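You operate a simulated robot arm through the tools that you are given. There is no shell and no other tool. Be economical: measure what you need, move in short steps, check, and stop when the job is done.

Carry out the task below with a simulated robot arm. There is one attempt and no reset: what you move stays moved.

TASK
Rinse the green and orange scrapers; stand them in the blue scraper tray.
Fine: the tap ends shut. Set down upright: what you pick out. What is to be rubbed or washed off counts as gone when no trace of it is left.

It is judged by the outcome, as a careful person would: the job done as asked, and still so three seconds after it is handed in. It fails if anything else is knocked over, pushed out of place, dropped, spilled or broken.

THE ROBOT
A 7-joint arm with a two-finger gripper, fixed in place. Base frame: the origin is at the foot of the arm, x ahead of it, y to its left, z up. Readings come in m, rad, newtons and seconds.
With the tool pointing down near the work surface it reaches from about 0.32 to 0.8 m from the base axis. Its first joint turns from -2.897 to 2.897 rad. Payload 2.45 kg.
The tool frame sits at the grasp point between the pads (the TCP): z along the fingers, y along the line on which they close. The tips reach 0.027 m beyond it. Largest opening 0.08 m; the body of the gripper starts 0.054 m behind the TCP.
Orientation is that of the tool frame in the base frame, as a unit quaternion [w, x, y, z]. With the fingers straight down and closing along the base's y, the tool's x points along the base's -x, its y along +y and its z along -z.

THE INTERFACE
- The arm moves only by the tool play_rows. Its argument "rows" is a list of rows, each a list of 7 numbers: the shift along the base's x, y, z in m, then the turn, a rotation vector about the base's x, y, z in rad, then the closure, from 0 (fully open) to 1 (shut). In form: [[x, y, z, wx, wy, wz, gripper], ...]. A call has 1 to 8 rows; each row is the pose to reach, as a shift and turn from the pose commanded when the call began. Each row takes 0.2 s and may step no farther than 0.05 m and 0.15 rad from the row before; otherwise, or with a gripper value out of range, the whole call is refused. A pose out of reach is approached as far as the arm can. The call stops where the force on the tool passes 40 N (or 10 N more than at its start, if that is more) or the arm is blocked; 0.2 s more then pass. Each finger travels about 0.153 m/s and halts on what it meets, pressing with about 33 N; the grip force reading is that of the motor and also rises with nothing between the fingers. The clock runs only during rows and for 0.2 s after the last one: add rows that repeat a pose to give the fingers time. The reply holds the time, the measured pose of the TCP, the force on the tool along the base axes, the opening and the grip force, in the units named above and with some noise, with the torque about the TCP (base axes, N m) and any sound that the robot's microphone picked up.
- Cameras (640 x 400 px; columns grow to the right, rows downward): "scene" is fixed at [0.3985, 0.4983, 1.5812]; the picture's right is [-0.96, 0.27, 0.00], its down [0.13, 0.48, -0.87] and it looks along [-0.23, -0.84, -0.50] (base axes); focal length 370 px, centre (320, 200). "wrist" rides on the gripper at [0.063, 0.012, -0.079] in the tool frame; the picture's right is [-0.19, 0.98, 0.00], its down [-0.72, -0.14, -0.68] and it looks along [-0.67, -0.13, 0.73] (tool axes); focal length 226 px, centre (320, 200). There is no depth. A picture from a camera that has moved, and an enlarged one, comes with that camera's place and axes in the base frame and with its lens.
- snapshot(camera): a new picture of that camera. It takes no simulated time.
- move_column(by): slides the trunk up (or, below 0, down) by that many m; the arm rides with it, the base frame stays. It gives what a move gives, with no picture.
- close_up(camera, box): a new picture of the part [left, top, right, bottom] of that camera's present view, enlarged. It takes no simulated time.
- job_done(): hands the job in; it is judged then, once.

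Work in short steps. Places have to be worked out from the pictures, the camera data and where the tool is seen: move nearer, look again, correct. Check each grasp and each placing, and mend what went wrong. You have 120 turns and 84 pictures in all, those below and enlarged ones among them. Open the gripper and draw the arm clear of the work before you hand the job in, unless the task says otherwise; then end with one line.

The tools are called after "Request:" as a command line: name --pt "numbers of a row" for each row, then --argument value for the rest, lists and objects as JSON in quotes. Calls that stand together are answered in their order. play_rows: Moves the arm, as the interface text tells. Its arguments: {"type":"object","properties":{"rows":{"type":"array"}},"required":["rows"]} The other tools are called the same way: move_column (by) slides the trunk up or down; snapshot (camera) takes a picture; close_up (camera, box) takes an enlarged picture of a part of a camera's view; job_done () hands the job in.

At the start:

```text
clock: 0.0
tcp_pos: [0.2632, -0.3895, 1.2378]
ee_rot: [0.0, 0.0, 1.0, 0.0]
wrist_force: [-0.3, -0.7, -0.8]
ft_torque: [0.0, 0.0, -0.03]
finger_gap: 0.0802
gripper_force: 0.1
trunk travel left (down, up): [-0.225, 0.315]
```

scene: 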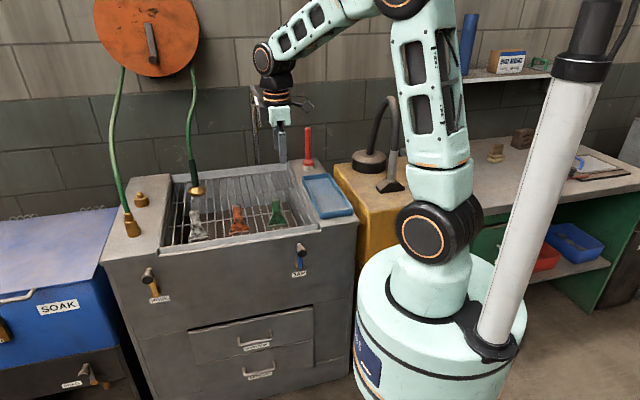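
wrist: 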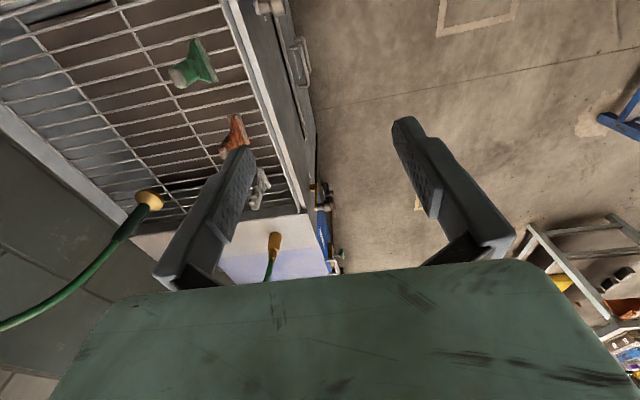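

The pictures show a sink with a rack and scrapers (white/grey, orange, green), a hose with a brass nozzle, and two taps on the front. I'll enlarge the sink area to read the labels and see the details.

Request:
close_up --camera "scene" --box '[90, 140, 370, 315]'

Request:
close_up --camera "scene" --box '[170, 160, 290, 235]'

Request:
close_up --camera "scene" --box '[130, 230, 330, 355]'

```text
2.29 times, centred on (230, 228) of scene
camera zoom: at [0.3985, 0.4983, 1.5812], right [-0.96, 0.27, 0.0], down [0.13, 0.48, -0.87], along [-0.23, -0.84, -0.5], focal length 847 px, centre (526, 137)
```

zoom: 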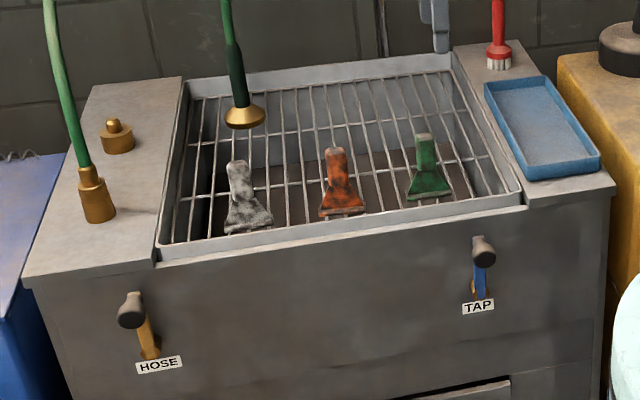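

```text
5.33 times, centred on (230, 198) of scene
camera zoom: at [0.3985, 0.4983, 1.5812], right [-0.96, 0.27, 0.0], down [0.13, 0.48, -0.87], along [-0.23, -0.84, -0.5], focal length 1975 px, centre (800, 213)
```

zoom: 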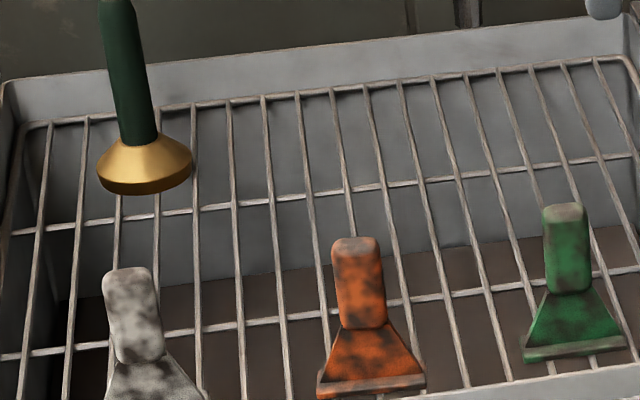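

```text
3.20 times, centred on (230, 292) of scene
camera zoom: at [0.3985, 0.4983, 1.5812], right [-0.96, 0.27, 0.0], down [0.13, 0.48, -0.87], along [-0.23, -0.84, -0.5], focal length 1185 px, centre (608, -96)
```

zoom: 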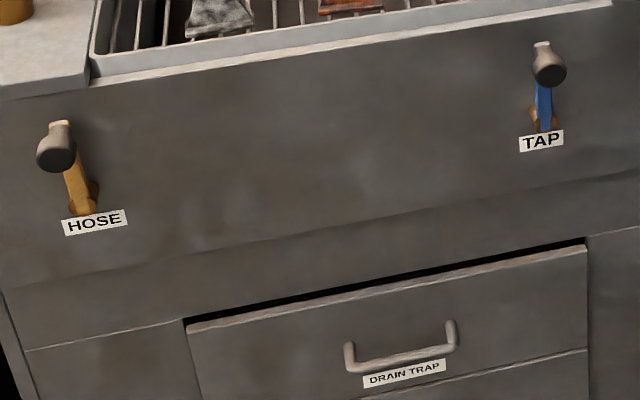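

Triangulated from both views, the green scraper is at about (0.25,-0.59,0.90), orange at (0.38,-0.59) and the tray at (0.06,-0.63). I'll look for the water outlet behind the gripper.

Request:
close_up --camera "scene" --box '[220, 60, 348, 140]'

Request:
close_up --camera "wrist" --box '[0, 0, 340, 290]'

```text
5.00 times, centred on (284, 100) of scene
camera zoom: at [0.3985, 0.4983, 1.5812], right [-0.96, 0.27, 0.0], down [0.13, 0.48, -0.87], along [-0.23, -0.84, -0.5], focal length 1852 px, centre (500, 700)
```

zoom: 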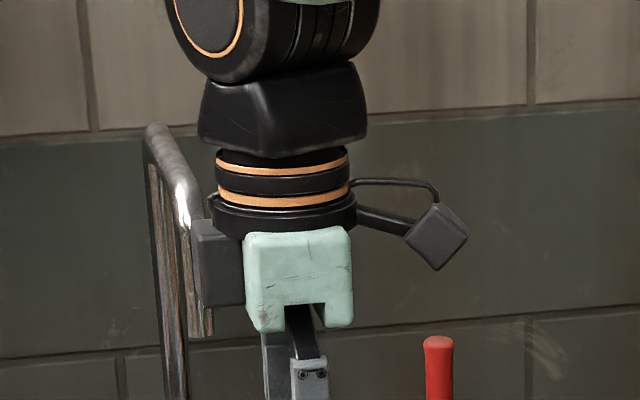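

```text
1.38 times, centred on (170, 145) of wrist
camera zoom: at [0.1998, -0.3789, 1.3167], right [0.19, 0.98, 0.0], down [0.72, -0.14, 0.68], along [0.67, -0.13, -0.73], focal length 312 px, centre (527, 276)
```

zoom: 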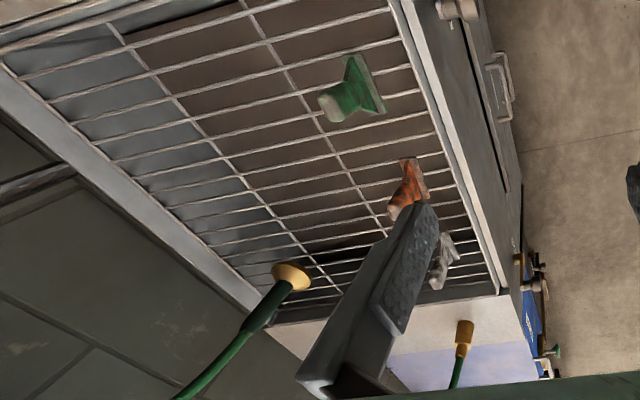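

A chrome swan-neck tap stands behind the gripper, so the TAP lever likely feeds it. I'll turn the wrist camera towards the sink for a better look while staying clear.

Request:
play_rows --pt "0 0.01 0 0 0 -0.15 0" --pt "0 0.02 0 0 0 -0.3 0" --pt "0 0.03 0 0 0 -0.45 0" --pt "0 0.04 0 0 0 -0.6 0" --pt "0 0.05 0 0 0 -0.75 0" --pt "0 0.05 0 0 0 -0.9 0" --pt "0 0.05 0 0 0 -1.05 0" --pt "0 0.05 0 0 0 -1.2 0"

Request:
snapshot --camera "wrist"

Request:
snapshot --camera "scene"

```text
clock: 1.8
tcp_pos: [0.2609, -0.3396, 1.2367]
ee_rot: [0.001, 0.565, 0.825, 0.0]
wrist_force: [0.3, 0.5, -0.2]
ft_torque: [0.04, 0.04, 0.08]
finger_gap: 0.0797
gripper_force: 0.0
trunk travel left (down, up): [-0.225, 0.315]
```

```text
76 pictures are left
camera wrist: at [0.2522, -0.2773, 1.3166], right [0.98, 0.17, 0.0], down [0.13, -0.72, 0.68], along [0.12, -0.67, -0.73], focal length 226 px, centre (320, 200)
```

wrist: 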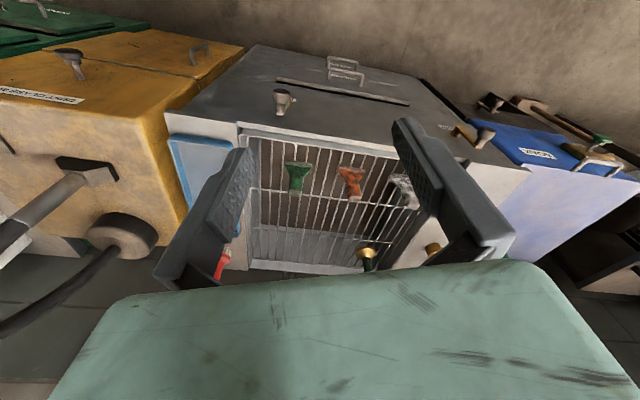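

```text
75 pictures are left
```

scene: 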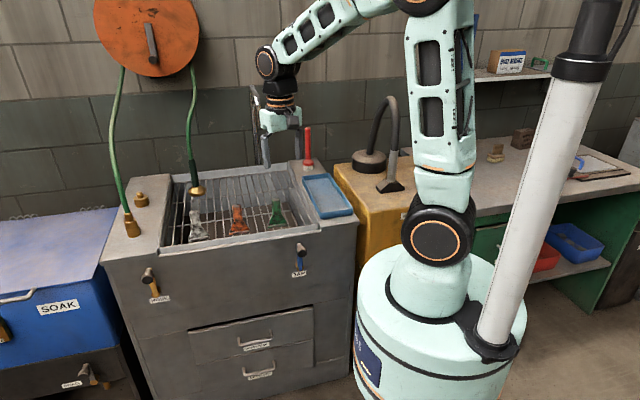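

The TAP knob triangulates to (0.203,-0.45,0.846). I'll move the arm toward -x so the scene camera gets a clear view of the spout.

Request:
play_rows --pt "-0.04 0 0 0 0 0.15 0" --pt "-0.08 0 0 0 0 0.3 0" --pt "-0.12 0 0 0 0 0.45 0" --pt "-0.16 0 0 0 0 0.6 0" --pt "-0.2 -0.02 0 0 0 0.75 0" --pt "-0.22 -0.03 0 0 0 0.9 0" --pt "-0.22 -0.03 0 0 0 1.05 0" --pt "-0.22 -0.03 0 0 0 1.2 0"

Request:
snapshot --camera "wrist"

Request:
close_up --camera "scene" --box '[170, 60, 370, 185]'

```text
clock: 3.6
tcp_pos: [0.0416, -0.371, 1.2365]
ee_rot: [0.0, -0.002, 1.0, 0.0]
wrist_force: [-0.5, 0.5, 0.2]
ft_torque: [-0.03, 0.02, 0.02]
finger_gap: 0.08
gripper_force: 0.2
trunk travel left (down, up): [-0.225, 0.315]
```

```text
74 pictures are left
camera wrist: at [-0.0205, -0.3593, 1.3167], right [0.19, 0.98, 0.0], down [0.72, -0.14, 0.68], along [0.67, -0.13, -0.73], focal length 226 px, centre (320, 200)
```

wrist: 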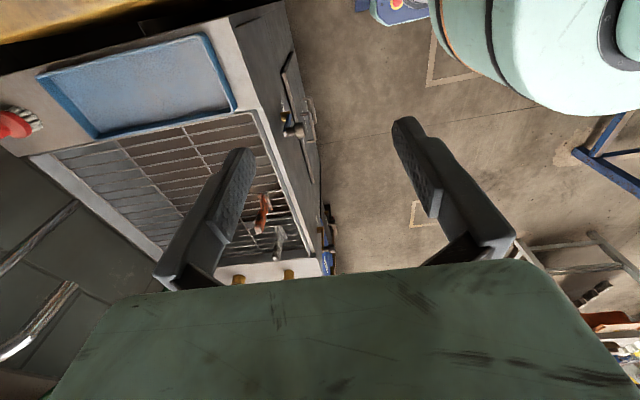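

```text
3.20 times, centred on (270, 122) of scene
camera zoom: at [0.3985, 0.4983, 1.5812], right [-0.96, 0.27, 0.0], down [0.13, 0.48, -0.87], along [-0.23, -0.84, -0.5], focal length 1185 px, centre (480, 448)
```

zoom: 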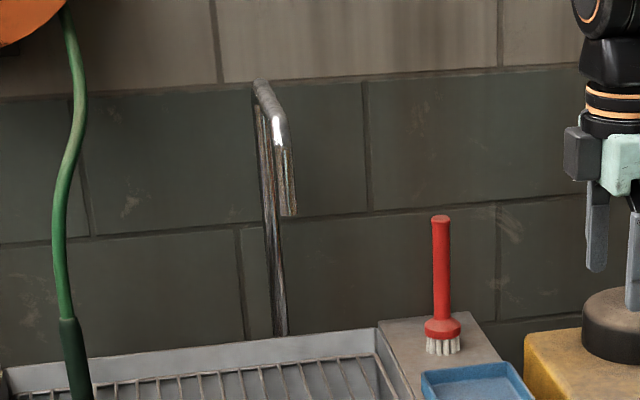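

The spout outlet triangulates to about (0.263,-0.832,1.135). I'll approach the TAP lever with the wrist camera facing the sink.

Request:
play_rows --pt "0.03 0 0 0 0 -0.15 0" --pt "0.06 0 0 0 0 -0.3 0" --pt "0.09 0 -0.02 0 0 -0.45 0" --pt "0.12 0 -0.04 0 0 -0.6 0" --pt "0.15 0 -0.06 0 0 -0.75 0" --pt "0.16 0 -0.08 0 0 -0.9 0" --pt "0.16 0 -0.1 0 0 -1.05 0" --pt "0.16 0 -0.12 0 0 -1.2 0"

Request:
play_rows --pt "0 0 -0.02 0 0 -0.15 0" --pt "0 0 -0.04 0 0 -0.3 0" --pt "0 0 -0.08 0 0 -0.37 0"

Request:
snapshot --camera "wrist"

Request:
snapshot --camera "scene"

```text
clock: 5.4
tcp_pos: [0.2026, -0.371, 1.1167]
ee_rot: [0.0, 0.566, 0.824, -0.001]
wrist_force: [0.2, -0.1, -0.3]
ft_torque: [0.01, 0.03, 0.0]
finger_gap: 0.0801
gripper_force: 0.0
trunk travel left (down, up): [-0.225, 0.315]
```

```text
clock: 6.2
tcp_pos: [0.2028, -0.3722, 1.0392]
ee_rot: [-0.001, 0.707, 0.707, 0.0]
wrist_force: [0.1, -0.4, 0.3]
ft_torque: [0.0, 0.04, 0.01]
finger_gap: 0.08
gripper_force: 0.1
trunk travel left (down, up): [-0.225, 0.315]
```

```text
72 pictures are left
camera wrist: at [0.2159, -0.3092, 1.1171], right [0.98, -0.19, 0.0], down [-0.14, -0.72, 0.68], along [-0.13, -0.67, -0.73], focal length 226 px, centre (320, 200)
```

wrist: 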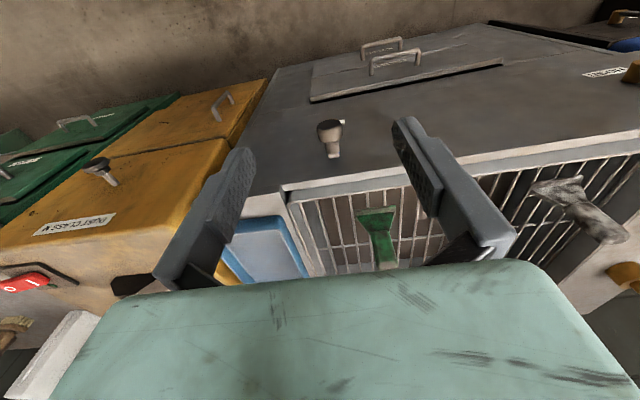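

```text
71 pictures are left
```

scene: 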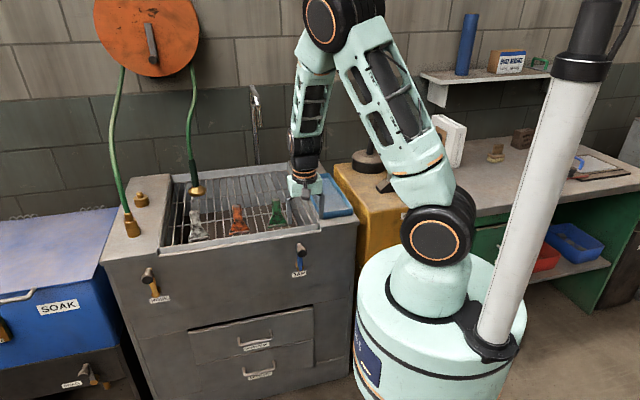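

The knob is visible just ahead of the fingers. I'll enlarge it in both views to learn its form.

Request:
close_up --camera "wrist" --box '[270, 90, 398, 170]'

Request:
close_up --camera "scene" --box '[270, 225, 334, 285]'

```text
5.00 times, centred on (334, 130) of wrist
camera zoom: at [0.2159, -0.3092, 1.1171], right [0.98, -0.19, 0.0], down [-0.14, -0.72, 0.68], along [-0.13, -0.67, -0.73], focal length 1130 px, centre (250, 550)
```

zoom: 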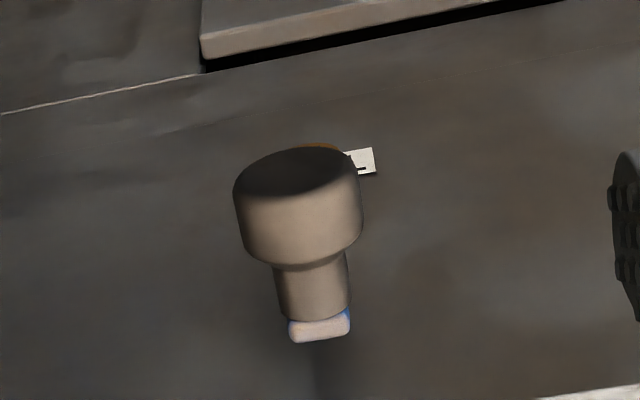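

```text
6.67 times, centred on (302, 255) of scene
camera zoom: at [0.3985, 0.4983, 1.5812], right [-0.96, 0.27, 0.0], down [0.13, 0.48, -0.87], along [-0.23, -0.84, -0.5], focal length 2469 px, centre (440, -167)
```

zoom: 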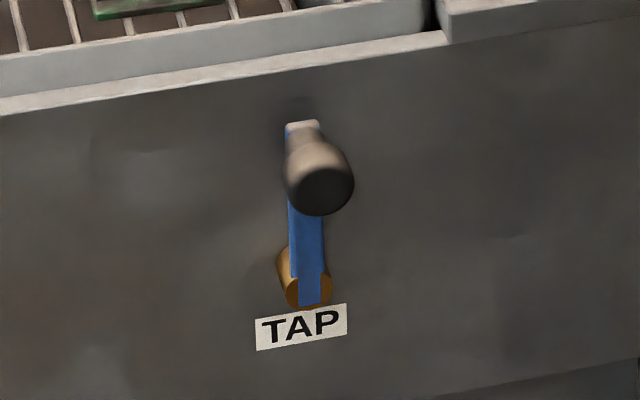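

Knob head is near (0.200,-0.452,0.826), with the pivot about 0.09 m below it and the panel at y≈-0.50. I'll descend with the fingers straddling the knob in x.

Request:
play_rows --pt "-0.003 -0.04 -0.03 0 0 0 0" --pt "-0.003 -0.078 -0.06 0 0 0 0" --pt "-0.003 -0.078 -0.1 0 0 0 0" --pt "-0.003 -0.078 -0.14 0 0 0 0" --pt "-0.003 -0.078 -0.17 0 0 0 0" --pt "-0.003 -0.078 -0.195 0 0 0 0" --pt "-0.003 -0.078 -0.205 0 0 0 0"

Request:
snapshot --camera "wrist"

Request:
close_up --camera "scene" --box '[240, 180, 368, 290]'

```text
clock: 7.8
tcp_pos: [0.1976, -0.4484, 0.8319]
ee_rot: [0.001, 0.706, 0.708, 0.0]
wrist_force: [0.7, 0.8, 0.2]
ft_torque: [-0.04, 0.04, -0.01]
finger_gap: 0.0802
gripper_force: 0.2
trunk travel left (down, up): [-0.225, 0.315]
```

```text
68 pictures are left
camera wrist: at [0.2112, -0.3859, 0.9115], right [0.98, -0.19, 0.0], down [-0.14, -0.72, 0.68], along [-0.13, -0.67, -0.73], focal length 226 px, centre (320, 200)
```

wrist: 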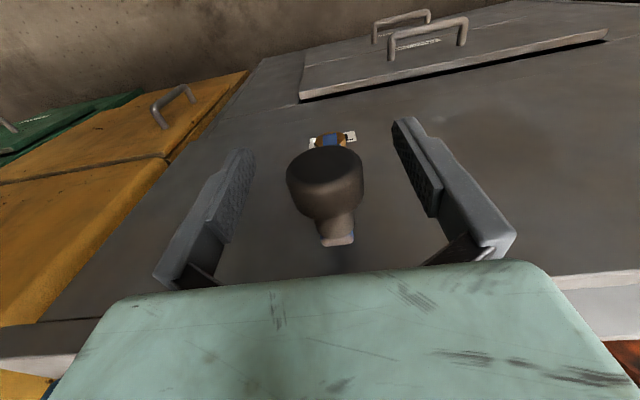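

```text
3.64 times, centred on (304, 235) of scene
camera zoom: at [0.3985, 0.4983, 1.5812], right [-0.96, 0.27, 0.0], down [0.13, 0.48, -0.87], along [-0.23, -0.84, -0.5], focal length 1347 px, centre (378, 73)
```

zoom: 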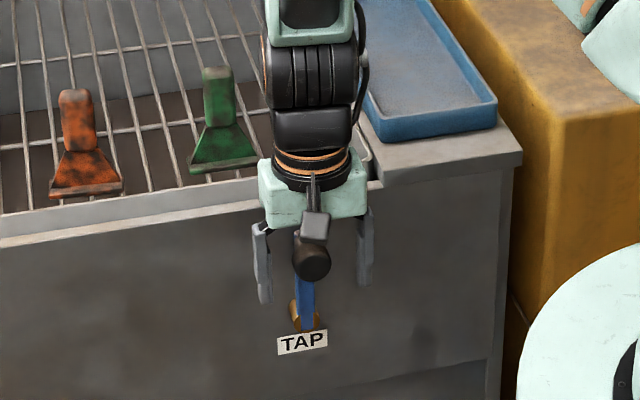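

The fingers straddle the knob well. I'll close loosely and nudge in +x to test the turning direction.

Request:
play_rows --pt "0 0 0 0 0 0 0.5" --pt "0 0 0 0 0 0 0.5" --pt "0.012 0 -0.001 0 0 0 0.5" --pt "0.024 0 -0.003 0 0 0 0.5" --pt "0.035 0 -0.007 0 0 0 0.5"

Request:
close_up --camera "scene" --box '[240, 180, 368, 290]'

```text
clock: 9.0
tcp_pos: [0.234, -0.4481, 0.8262]
ee_rot: [0.0, 0.707, 0.708, 0.0]
wrist_force: [0.1, 0.1, 0.3]
ft_torque: [0.0, 0.01, 0.01]
finger_gap: 0.0399
gripper_force: 0.1
trunk travel left (down, up): [-0.225, 0.315]
```

```text
3.64 times, centred on (304, 235) of scene
camera zoom: at [0.3985, 0.4983, 1.5812], right [-0.96, 0.27, 0.0], down [0.13, 0.48, -0.87], along [-0.23, -0.84, -0.5], focal length 1347 px, centre (378, 73)
```

zoom: 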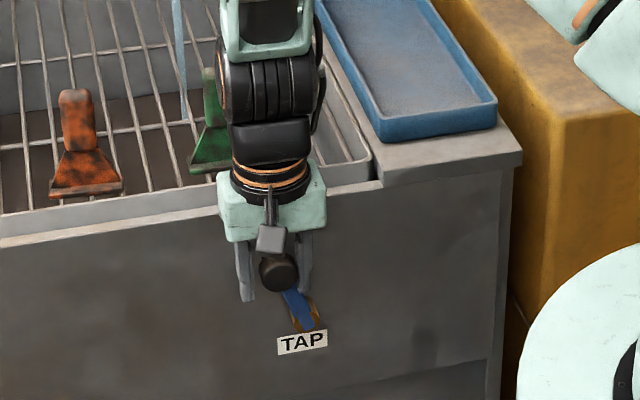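

The lever turns toward +x, and a stream now falls into the sink. I'll view the whole stream.

Request:
close_up --camera "scene" --box '[160, 70, 360, 240]'

```text
2.35 times, centred on (260, 155) of scene
camera zoom: at [0.3985, 0.4983, 1.5812], right [-0.96, 0.27, 0.0], down [0.13, 0.48, -0.87], along [-0.23, -0.84, -0.5], focal length 872 px, centre (461, 306)
```

zoom: 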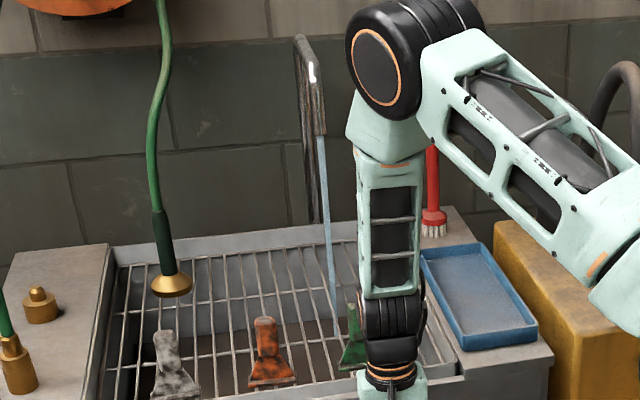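

The stream falls straight through (0.263,-0.832). I'll open it a bit more, then lift off the lever.

Request:
play_rows --pt "0.015 0 -0.008 0 0 0 0.5" --pt "0.03 0 -0.019 0 0 0 0.5" --pt "0.03 0 -0.019 0 0 0 0.5"

Request:
close_up --camera "scene" --box '[200, 100, 340, 290]'

```text
clock: 9.8
tcp_pos: [0.2633, -0.4488, 0.8062]
ee_rot: [0.0, 0.707, 0.707, 0.0]
wrist_force: [0.0, -0.5, -1.0]
ft_torque: [0.07, 0.01, 0.01]
finger_gap: 0.04
gripper_force: 0.0
trunk travel left (down, up): [-0.225, 0.315]
```

```text
2.11 times, centred on (270, 195) of scene
camera zoom: at [0.3985, 0.4983, 1.5812], right [-0.96, 0.27, 0.0], down [0.13, 0.48, -0.87], along [-0.23, -0.84, -0.5], focal length 780 px, centre (425, 210)
```

zoom: 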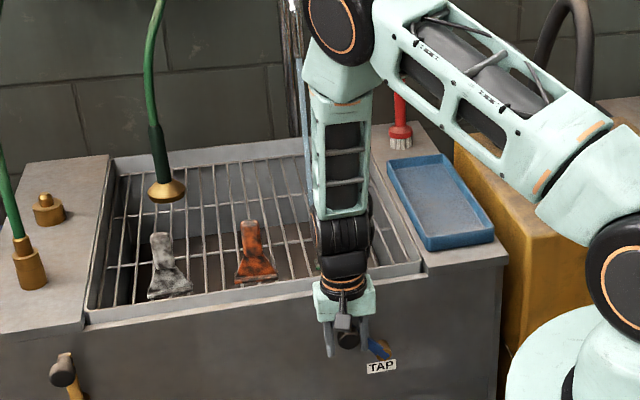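

The tap is open. Now I'll open the fingers, lift away and go above the green scraper.

Request:
play_rows --pt "0 0 0 0 0 0 0" --pt "0 0 0 0 0 0 0" --pt "0 0 0.05 0 0 0 0" --pt "0 0 0.1 0 0 0 0" --pt "0 0 0.15 0 0 0 0" --pt "0 0 0.2 0 0 0 0" --pt "0 0 0.25 0 0 0 0" --pt "-0.005 -0.045 0.27 0 0 0 0"

Request:
snapshot --camera "wrist"

Request:
snapshot --camera "scene"

```text
clock: 11.6
tcp_pos: [0.2586, -0.4941, 1.076]
ee_rot: [0.0, 0.706, 0.708, -0.001]
wrist_force: [-0.1, -0.5, -0.1]
ft_torque: [0.01, 0.01, 0.01]
finger_gap: 0.0801
gripper_force: 0.1
trunk travel left (down, up): [-0.225, 0.315]
```

```text
63 pictures are left
camera wrist: at [0.2724, -0.4314, 1.156], right [0.98, -0.19, 0.0], down [-0.14, -0.72, 0.68], along [-0.13, -0.67, -0.73], focal length 226 px, centre (320, 200)
```

wrist: 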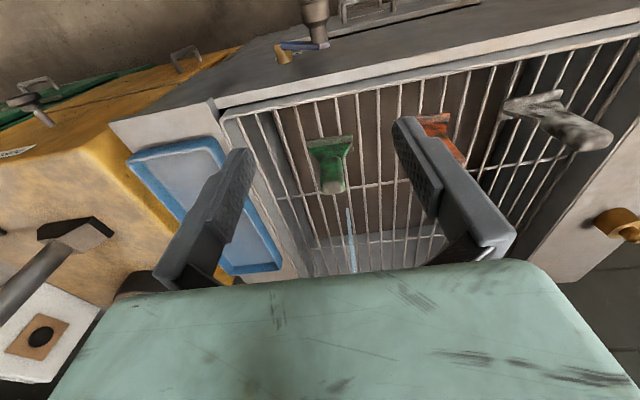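

```text
62 pictures are left
```

scene: 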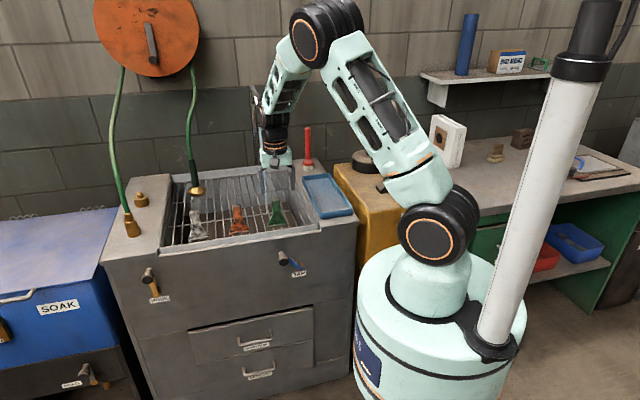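

The green handle top is at (0.255,-0.597,0.962), aligned with x. I'll move over it and descend with open fingers.

Request:
play_rows --pt "-0.002 -0.045 0 0 0 0 0" --pt "-0.004 -0.09 0 0 0 0 0" --pt "-0.004 -0.102 0 0 0 0 0" --pt "-0.004 -0.102 -0.04 0 0 0 0" --pt "-0.004 -0.102 -0.08 0 0 0 0"

Request:
snapshot --camera "wrist"

Request:
close_up --camera "scene" --box '[220, 140, 348, 240]'

```text
clock: 12.8
tcp_pos: [0.2531, -0.5967, 0.9961]
ee_rot: [0.0, 0.706, 0.708, 0.001]
wrist_force: [0.5, 0.2, 0.1]
ft_torque: [-0.01, -0.01, -0.02]
finger_gap: 0.0801
gripper_force: 0.1
trunk travel left (down, up): [-0.225, 0.315]
```

```text
61 pictures are left
camera wrist: at [0.2683, -0.5346, 1.0754], right [0.98, -0.19, 0.0], down [-0.14, -0.72, 0.68], along [-0.13, -0.67, -0.73], focal length 226 px, centre (320, 200)
```

wrist: 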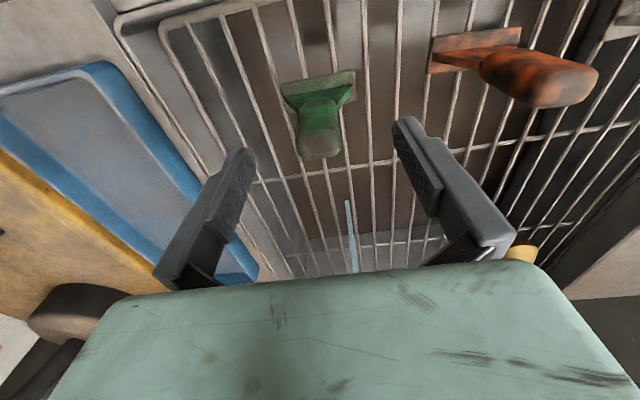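

```text
4.00 times, centred on (284, 190) of scene
camera zoom: at [0.3985, 0.4983, 1.5812], right [-0.96, 0.27, 0.0], down [0.13, 0.48, -0.87], along [-0.23, -0.84, -0.5], focal length 1482 px, centre (464, 240)
```

zoom: 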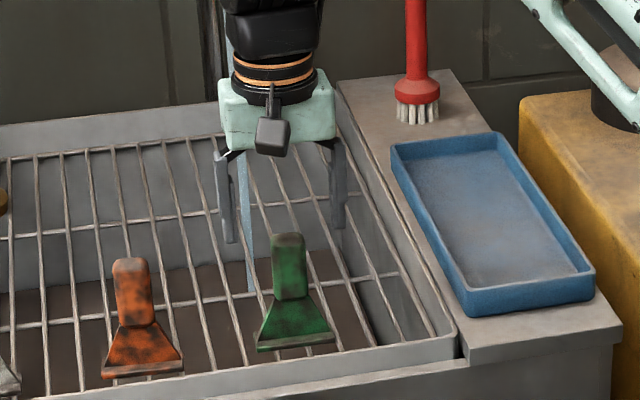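

Alignment is good. I'll descend 0.05 m and close on the handle.

Request:
play_rows --pt "0.001 0 -0.025 0 0 0 0" --pt "0.001 0 -0.05 0 0 0 0" --pt "0.001 0 -0.05 0 0 0 0.5" --pt "0.001 0 -0.05 0 0 0 1" --pt "0.001 0 -0.05 0 0 0 1"

Request:
snapshot --camera "wrist"

Request:
close_up --camera "scene" --box '[220, 140, 348, 240]'

```text
clock: 14.0
tcp_pos: [0.2554, -0.596, 0.945]
ee_rot: [0.0, 0.707, 0.708, 0.0]
wrist_force: [0.3, 0.3, 0.0]
ft_torque: [-0.01, 0.01, -0.05]
finger_gap: 0.0294
gripper_force: 32.9
trunk travel left (down, up): [-0.225, 0.315]
```

```text
59 pictures are left
camera wrist: at [0.2691, -0.5335, 1.0255], right [0.98, -0.19, 0.0], down [-0.14, -0.72, 0.68], along [-0.13, -0.67, -0.73], focal length 226 px, centre (320, 200)
```

wrist: 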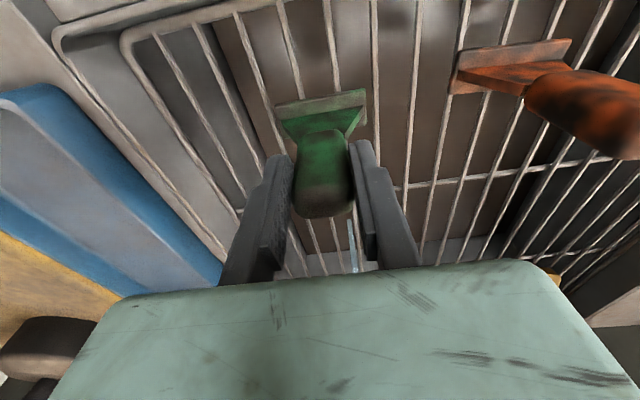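

```text
4.00 times, centred on (284, 190) of scene
camera zoom: at [0.3985, 0.4983, 1.5812], right [-0.96, 0.27, 0.0], down [0.13, 0.48, -0.87], along [-0.23, -0.84, -0.5], focal length 1482 px, centre (464, 240)
```

zoom: 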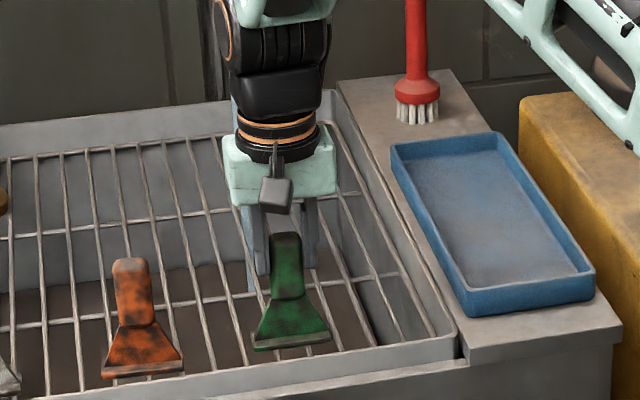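

Green is gripped (gap 29 mm). I'll lift and tilt the tool outwards toward the stream, stopping short of it.

Request:
play_rows --pt "0 0 0.03 0 0 0 1" --pt "0 0 0.07 0 0 0 1" --pt "0 0 0.09 -0.15 0 0 1" --pt "0 0 0.09 -0.3 0 0 1" --pt "0 -0.02 0.09 -0.45 0 0 1" --pt "0 -0.04 0.09 -0.6 0 0 1" --pt "0 -0.06 0.09 -0.75 0 0 1" --pt "0 -0.08 0.09 -0.9 0 0 1"

Request:
snapshot --camera "wrist"

Request:
close_up --camera "scene" --box '[180, 60, 372, 240]'

```text
clock: 15.8
tcp_pos: [0.2552, -0.6749, 1.0353]
ee_rot: [0.308, 0.636, 0.637, -0.308]
wrist_force: [0.5, -0.3, -0.5]
ft_torque: [0.01, 0.02, 0.01]
finger_gap: 0.0292
gripper_force: 33.0
trunk travel left (down, up): [-0.225, 0.315]
```

```text
57 pictures are left
camera wrist: at [0.2696, -0.575, 1.0355], right [0.98, -0.12, 0.15], down [-0.14, 0.09, 0.99], along [-0.13, -0.99, 0.07], focal length 226 px, centre (320, 200)
```

wrist: 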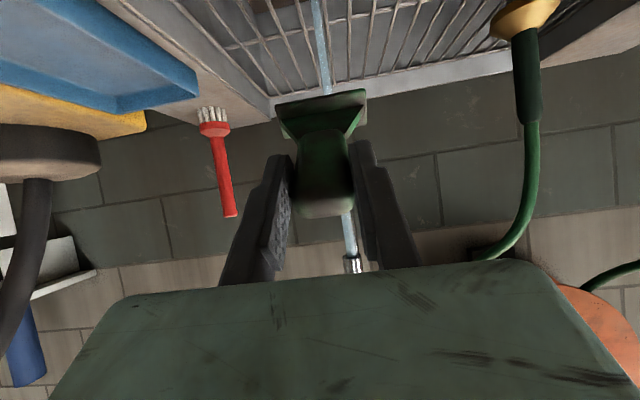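

```text
2.22 times, centred on (276, 150) of scene
camera zoom: at [0.3985, 0.4983, 1.5812], right [-0.96, 0.27, 0.0], down [0.13, 0.48, -0.87], along [-0.23, -0.84, -0.5], focal length 823 px, centre (418, 311)
```

zoom: 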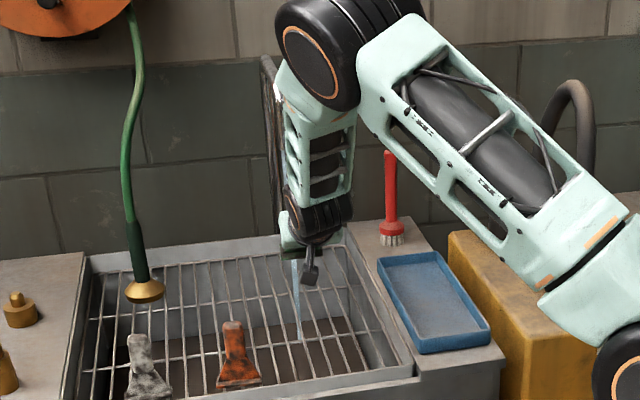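

The wrist view shows the stream right behind the blade, at x≈0.26. I'll move the blade into it and sweep sideways.

Request:
play_rows --pt "0.005 -0.04 -0.015 0 0 0 1" --pt "0.005 -0.08 -0.03 0 0 0 1" --pt "0.03 -0.085 -0.03 0 0 0 1" --pt "0.005 -0.09 -0.03 0 0 0 1" --pt "-0.02 -0.095 -0.03 0 0 0 1" --pt "0.005 -0.1 -0.03 0 0 0 1" --pt "0.03 -0.105 -0.03 0 0 0 1" --pt "0.005 -0.11 -0.03 0 0 0 1"

Request:
snapshot --camera "wrist"

```text
clock: 17.6
tcp_pos: [0.2623, -0.7858, 1.0063]
ee_rot: [0.307, 0.636, 0.638, -0.307]
wrist_force: [0.5, 0.2, 0.0]
ft_torque: [0.08, -0.01, 0.03]
finger_gap: 0.0291
gripper_force: 32.4
trunk travel left (down, up): [-0.225, 0.315]
```

```text
55 pictures are left
camera wrist: at [0.2753, -0.6851, 1.0062], right [0.98, -0.12, 0.15], down [-0.14, 0.09, 0.99], along [-0.13, -0.99, 0.07], focal length 226 px, centre (320, 200)
```

wrist: 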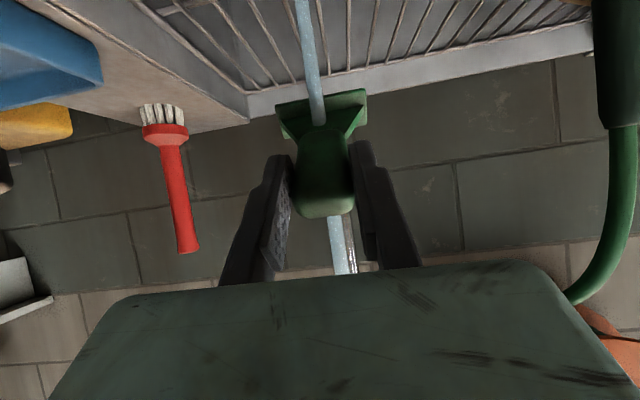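

The stream is now on the blade, which already looks cleaner. I'll push further out with sweeps so the handle gets washed too.

Request:
play_rows --pt "0.02 -0.01 0 0 0 0 1" --pt "0 -0.02 0 0 0 0 1" --pt "-0.02 -0.03 0 0 0 0 1" --pt "0 -0.04 0 0 0 0 1" --pt "0.012 -0.045 0 0 0 0 1" --pt "0 -0.05 0 0 0 0 1" --pt "-0.012 -0.055 0 0 0 0 1" --pt "0 -0.06 0 0 0 0 1"

Request:
close_up --camera "wrist" --box '[200, 50, 440, 280]'

Request:
close_up --camera "scene" --box '[180, 60, 372, 240]'

```text
clock: 19.4
tcp_pos: [0.2607, -0.8459, 1.0059]
ee_rot: [0.307, 0.637, 0.637, -0.308]
wrist_force: [-0.2, 0.1, -0.1]
ft_torque: [0.06, 0.02, 0.01]
finger_gap: 0.0294
gripper_force: 32.8
trunk travel left (down, up): [-0.225, 0.315]
```

```text
1.74 times, centred on (320, 165) of wrist
camera zoom: at [0.2747, -0.7449, 1.0061], right [0.98, -0.12, 0.15], down [-0.14, 0.09, 0.99], along [-0.13, -0.99, 0.07], focal length 393 px, centre (320, 261)
```

zoom: 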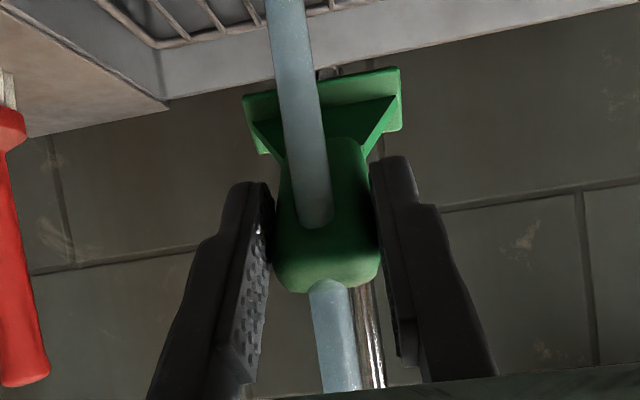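

```text
2.22 times, centred on (276, 150) of scene
camera zoom: at [0.3985, 0.4983, 1.5812], right [-0.96, 0.27, 0.0], down [0.13, 0.48, -0.87], along [-0.23, -0.84, -0.5], focal length 823 px, centre (418, 311)
```

zoom: 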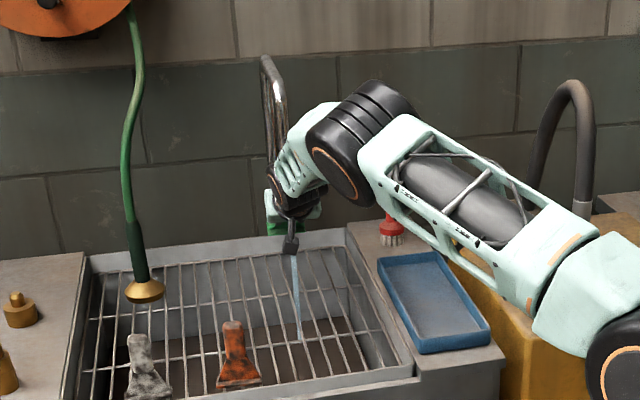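

Front face, handle and blade look clean. I'll dwell a bit more while sweeping back through the stream, then draw in and check the back.

Request:
play_rows --pt "0.012 0.0 0 0 0 0 1" --pt "-0.012 0.0 0 0 0 0 1" --pt "0.012 0.02 0 0 0 0 1" --pt "-0.015 0.04 0 0 0 0 1" --pt "0.025 0.055 0 0 0 0 1" --pt "-0.02 0.065 0 0 0 0 1" --pt "0.025 0.075 0 0 0 0 1" --pt "-0.02 0.085 0 0 0 0 1"

Request:
play_rows --pt "0.02 0.045 0.02 0.1 0 0 1" --pt "0.02 0.09 0.04 0.25 0 0 1" --pt "0.02 0.13 0.06 0.4 0 0 1" --pt "0.02 0.17 0.08 0.55 0 0 1" --pt "0.02 0.21 0.1 0.7 0 0 1" --pt "0.02 0.24 0.12 0.85 0 0 1" --pt "0.02 0.27 0.12 0.9 0 0 1"

Request:
close_up --camera "scene" --box '[180, 60, 372, 240]'

```text
clock: 21.2
tcp_pos: [0.2326, -0.7619, 1.0064]
ee_rot: [0.306, 0.639, 0.635, -0.308]
wrist_force: [0.9, 0.2, -0.8]
ft_torque: [0.07, 0.0, 0.0]
finger_gap: 0.0292
gripper_force: 33.4
trunk travel left (down, up): [-0.225, 0.315]
```

```text
refused: row 1 steps farther than a row can; nothing moved
```

```text
2.22 times, centred on (276, 150) of scene
camera zoom: at [0.3985, 0.4983, 1.5812], right [-0.96, 0.27, 0.0], down [0.13, 0.48, -0.87], along [-0.23, -0.84, -0.5], focal length 823 px, centre (418, 311)
```

zoom: 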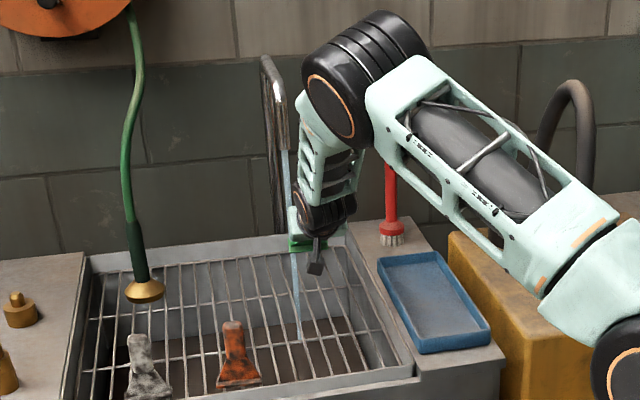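

That call was refused for step size. I'll redo the withdrawal with smaller steps, staying over the sink.

Request:
play_rows --pt "0.01 0.03 0.02 0.1 0 0 1" --pt "0.02 0.06 0.04 0.25 0 0 1" --pt "0.02 0.09 0.06 0.4 0 0 1" --pt "0.02 0.12 0.08 0.55 0 0 1" --pt "0.02 0.15 0.1 0.7 0 0 1" --pt "0.02 0.17 0.12 0.8 0 0 1" --pt "0.02 0.18 0.12 0.9 0 0 1"

Request:
play_rows --pt "0 0 0 0 0 0.15 1" --pt "0 0 0 0 0 0.3 1" --pt "0 0 0 0 0 0.45 1" --pt "0 0 0 0 0 0.6 1" --pt "0 0 0 0 0 0.75 1" --pt "0 0 0 0 0 0.9 1" --pt "0 0 0 0 0 1.05 1" --pt "0 0 0 0 0 1.2 1"

Request:
play_rows --pt "0 0 0 0 0 0.15 1" --pt "0 0 0 0 0 0.3 1" --pt "0 0 0 0 0 0.45 1" --pt "0 0 0 0 0 0.6 1" --pt "0 0 0 0 0 0.75 1" --pt "0 0 0 0 0 0.9 1" --pt "0 0 0 0 0 1.05 1" --pt "0 0 0 0 0 1.2 1"

Request:
close_up --camera "scene" --box '[230, 110, 326, 200]'

```text
clock: 22.8
tcp_pos: [0.2616, -0.5787, 1.1262]
ee_rot: [-0.002, 0.707, 0.707, 0.0]
wrist_force: [1.2, 0.0, -1.0]
ft_torque: [0.01, 0.03, -0.01]
finger_gap: 0.029
gripper_force: 33.0
trunk travel left (down, up): [-0.225, 0.315]
```

```text
clock: 24.6
tcp_pos: [0.2607, -0.5804, 1.1264]
ee_rot: [0.0, 0.183, 0.983, 0.0]
wrist_force: [1.2, -0.5, -1.9]
ft_torque: [-0.02, 0.0, -0.02]
finger_gap: 0.029
gripper_force: 33.0
trunk travel left (down, up): [-0.225, 0.315]
```

```text
clock: 26.4
tcp_pos: [0.2594, -0.5811, 1.1257]
ee_rot: [0.0, -0.404, 0.915, 0.0]
wrist_force: [-0.6, 0.2, -1.2]
ft_torque: [0.0, 0.04, 0.02]
finger_gap: 0.0291
gripper_force: 33.5
trunk travel left (down, up): [-0.225, 0.315]
```

```text
4.44 times, centred on (278, 155) of scene
camera zoom: at [0.3985, 0.4983, 1.5812], right [-0.96, 0.27, 0.0], down [0.13, 0.48, -0.87], along [-0.23, -0.84, -0.5], focal length 1646 px, centre (507, 400)
```

zoom: 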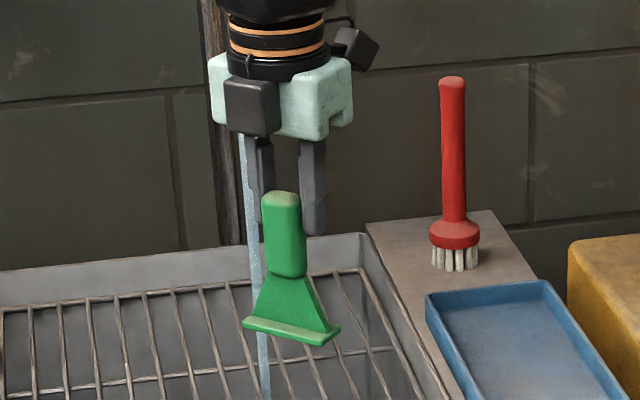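

The back looks clean, but the handle top and the foot's ledge look slightly speckled. I'll enlarge to check.

Request:
close_up --camera "scene" --box '[258, 145, 290, 190]'

Request:
close_up --camera "wrist" --box '[240, 60, 400, 270]'

```text
8.89 times, centred on (274, 168) of scene
camera zoom: at [0.3985, 0.4983, 1.5812], right [-0.96, 0.27, 0.0], down [0.13, 0.48, -0.87], along [-0.23, -0.84, -0.5], focal length 3292 px, centre (729, 489)
```

zoom: 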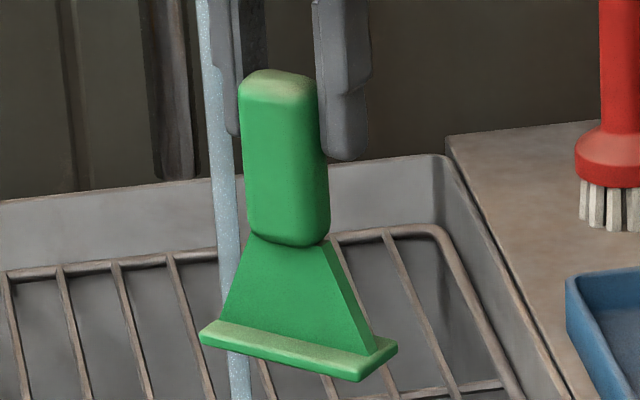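

```text
1.90 times, centred on (320, 165) of wrist
camera zoom: at [0.2104, -0.6199, 1.2057], right [-0.6, 0.8, 0.0], down [0.59, 0.44, 0.68], along [0.55, 0.41, -0.73], focal length 431 px, centre (320, 267)
```

zoom: 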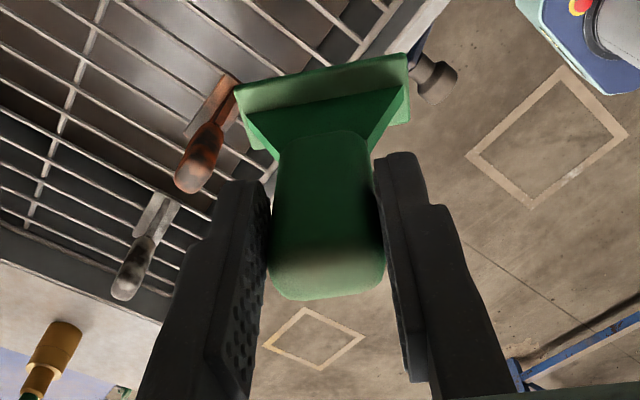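

The lighter tint is only shading on the upward edges; the dark stains are gone. The tray spans about x 0–0.11, y -0.84 to -0.555, so I'll turn back and carry green over the tray.

Request:
play_rows --pt "-0.02 0 0 0 0 -0.15 1" --pt "-0.04 0 0 0 0 -0.3 1" --pt "-0.07 0 0 0 0 -0.45 1" --pt "-0.1 0 0 0 0 -0.6 1" --pt "-0.13 0 0 0 0 -0.75 1" --pt "-0.16 0 0 0 0 -0.9 1" --pt "-0.18 0 0 0 0 -1.05 1" --pt "-0.204 0 0 0 0 -1.2 1"

Request:
play_rows --pt "0 -0.02 0 0 0 -0.15 1" --pt "0 -0.04 0 0 0 -0.3 1" --pt "0 -0.06 0 0 0 -0.45 1" --pt "0 -0.08 0 0 0 -0.6 1" --pt "0 -0.1 0 0 0 -0.75 1" --pt "0 -0.12 0 0 0 -0.9 1" --pt "0 -0.14 0 0 0 -1.05 1" --pt "0 -0.15 -0.04 0 0 -1.2 1"

Request:
snapshot --camera "wrist"

Request:
close_up --camera "scene" --box '[260, 110, 388, 230]'

```text
clock: 28.2
tcp_pos: [0.0567, -0.5799, 1.1264]
ee_rot: [0.001, 0.186, 0.983, 0.0]
wrist_force: [-0.1, -0.6, -1.4]
ft_torque: [-0.03, 0.04, -0.01]
finger_gap: 0.029
gripper_force: 33.4
trunk travel left (down, up): [-0.225, 0.315]
```

```text
clock: 30.0
tcp_pos: [0.057, -0.7319, 1.0867]
ee_rot: [0.0, 0.708, 0.706, 0.001]
wrist_force: [-0.1, 0.4, -0.7]
ft_torque: [0.02, 0.01, -0.02]
finger_gap: 0.0293
gripper_force: 32.5
trunk travel left (down, up): [-0.225, 0.315]
```

```text
48 pictures are left
camera wrist: at [0.0709, -0.6689, 1.1654], right [0.98, -0.19, 0.0], down [-0.14, -0.72, 0.68], along [-0.13, -0.67, -0.73], focal length 226 px, centre (320, 200)
```

wrist: 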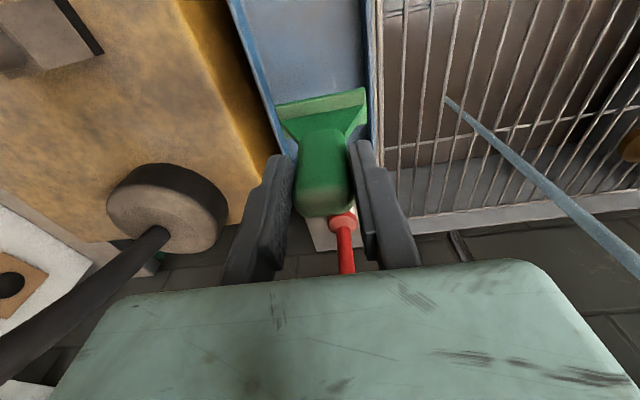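

```text
3.33 times, centred on (324, 170) of scene
camera zoom: at [0.3985, 0.4983, 1.5812], right [-0.96, 0.27, 0.0], down [0.13, 0.48, -0.87], along [-0.23, -0.84, -0.5], focal length 1235 px, centre (307, 300)
```

zoom: 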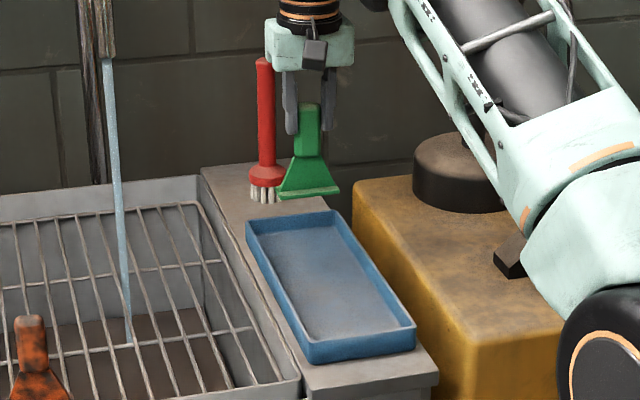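

Tray centre line is x≈0.053, so green is well placed above it. I'll lower toward the tray floor.

Request:
play_rows --pt "-0.003 0 -0.04 0 0 0 1" --pt "-0.003 0 -0.07 0 0 0 1" --pt "-0.003 0 -0.09 0 0 0 1" --pt "-0.003 0 -0.095 0 0 0 1"

Request:
close_up --camera "scene" --box '[280, 130, 376, 220]'

```text
clock: 31.0
tcp_pos: [0.0534, -0.7314, 0.9902]
ee_rot: [0.0, 0.707, 0.707, 0.0]
wrist_force: [0.8, 0.1, -1.3]
ft_torque: [-0.01, 0.02, -0.01]
finger_gap: 0.029
gripper_force: 32.7
trunk travel left (down, up): [-0.225, 0.315]
```

```text
4.44 times, centred on (328, 175) of scene
camera zoom: at [0.3985, 0.4983, 1.5812], right [-0.96, 0.27, 0.0], down [0.13, 0.48, -0.87], along [-0.23, -0.84, -0.5], focal length 1646 px, centre (284, 311)
```

zoom: 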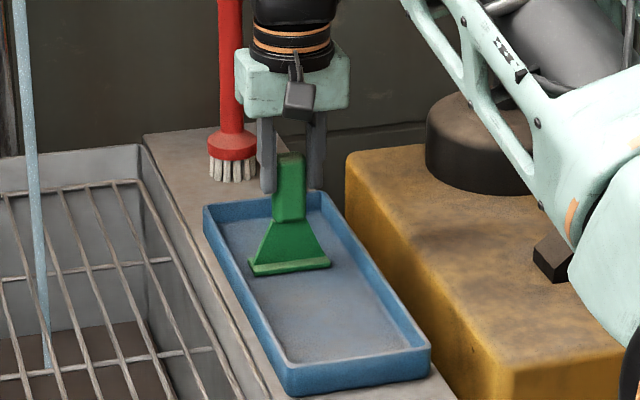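

Green is just above the tray floor. I'll go down in 3 mm steps until contact.

Request:
play_rows --pt "0 0 -0.003 0 0 0 1" --pt "0 0 -0.006 0 0 0 1" --pt "0 0 -0.009 0 0 0 1"

```text
clock: 32.0
tcp_pos: [0.0537, -0.7327, 0.9899]
ee_rot: [0.004, 0.706, 0.708, -0.005]
wrist_force: [0.1, -2.4, 12.3]
ft_torque: [-0.23, 0.03, 0.04]
finger_gap: 0.0291
gripper_force: 32.9
trunk travel left (down, up): [-0.225, 0.315]
stopped in row 3: the force on the tool passed its limit at 42 N (the readings are from after the stop); the commanded pose is now the measured one
```

Contact is made (bottom at z≈0.893). I'll ease up 1 mm and open the fingers gently, then rise.

Request:
play_rows --pt "0 0 0.001 0 0 0 1" --pt "0 0 0.001 0 0 0 0.55" --pt "0 0 0.001 0 0 0 0.3" --pt "0 0 0.001 0 0 0 0" --pt "0 0 0.001 0 0 0 0"

Request:
close_up --camera "scene" --box '[280, 130, 376, 220]'

```text
clock: 33.2
tcp_pos: [0.0531, -0.7311, 0.987]
ee_rot: [0.002, 0.707, 0.707, -0.003]
wrist_force: [-0.2, -0.3, -0.6]
ft_torque: [0.0, 0.05, -0.04]
finger_gap: 0.0801
gripper_force: 0.1
trunk travel left (down, up): [-0.225, 0.315]
```

```text
4.44 times, centred on (328, 175) of scene
camera zoom: at [0.3985, 0.4983, 1.5812], right [-0.96, 0.27, 0.0], down [0.13, 0.48, -0.87], along [-0.23, -0.84, -0.5], focal length 1646 px, centre (284, 311)
```

zoom: 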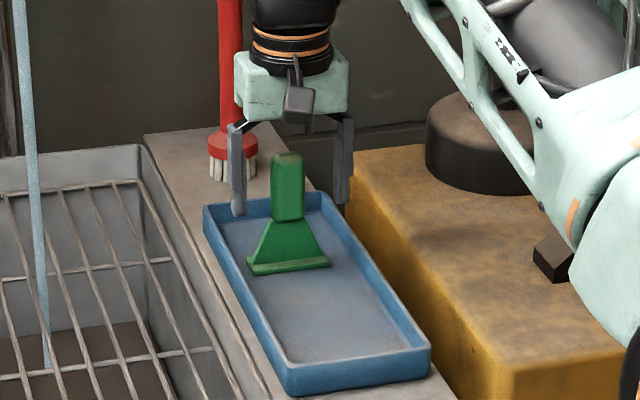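

Green stands freely in the tray. I'll rise and look down at it to check the sides that the fingers covered.

Request:
play_rows --pt "0 0 0.04 0 0 0 0" --pt "0 0 0.08 0 0 0 0" --pt "0.03 0.03 0.12 0 0 0 0" --pt "0.07 0.06 0.13 0 0 0 0" --pt "0.11 0.09 0.13 0 0 0 0"

Request:
snapshot --camera "wrist"

Request:
close_up --camera "scene" --box '[305, 150, 369, 210]'

```text
refused: row 3 steps farther than a row can; nothing moved
```

```text
44 pictures are left
camera wrist: at [0.0678, -0.6694, 1.0666], right [0.98, -0.19, 0.0], down [-0.14, -0.71, 0.69], along [-0.13, -0.67, -0.73], focal length 226 px, centre (320, 200)
```

wrist: 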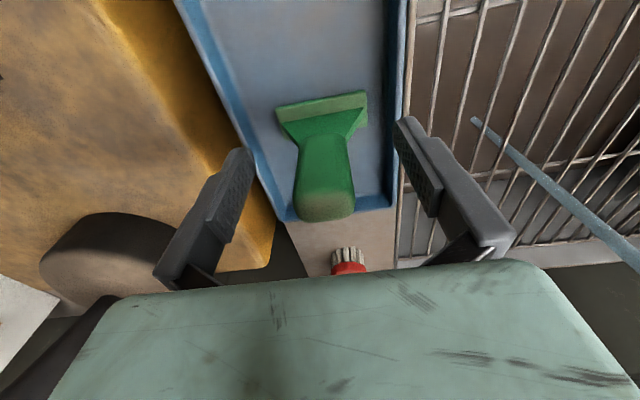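

```text
6.67 times, centred on (337, 180) of scene
camera zoom: at [0.3985, 0.4983, 1.5812], right [-0.96, 0.27, 0.0], down [0.13, 0.48, -0.87], along [-0.23, -0.84, -0.5], focal length 2469 px, centre (207, 333)
```

zoom: 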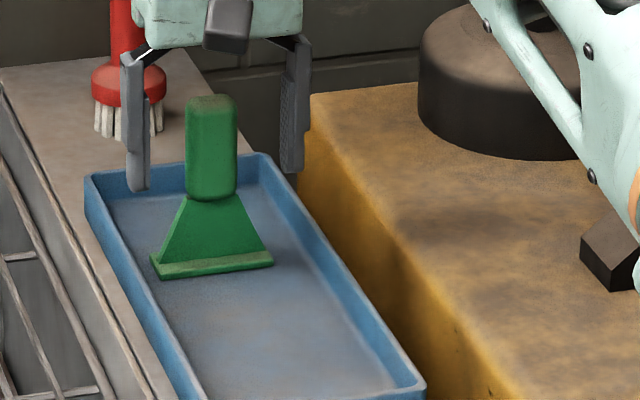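

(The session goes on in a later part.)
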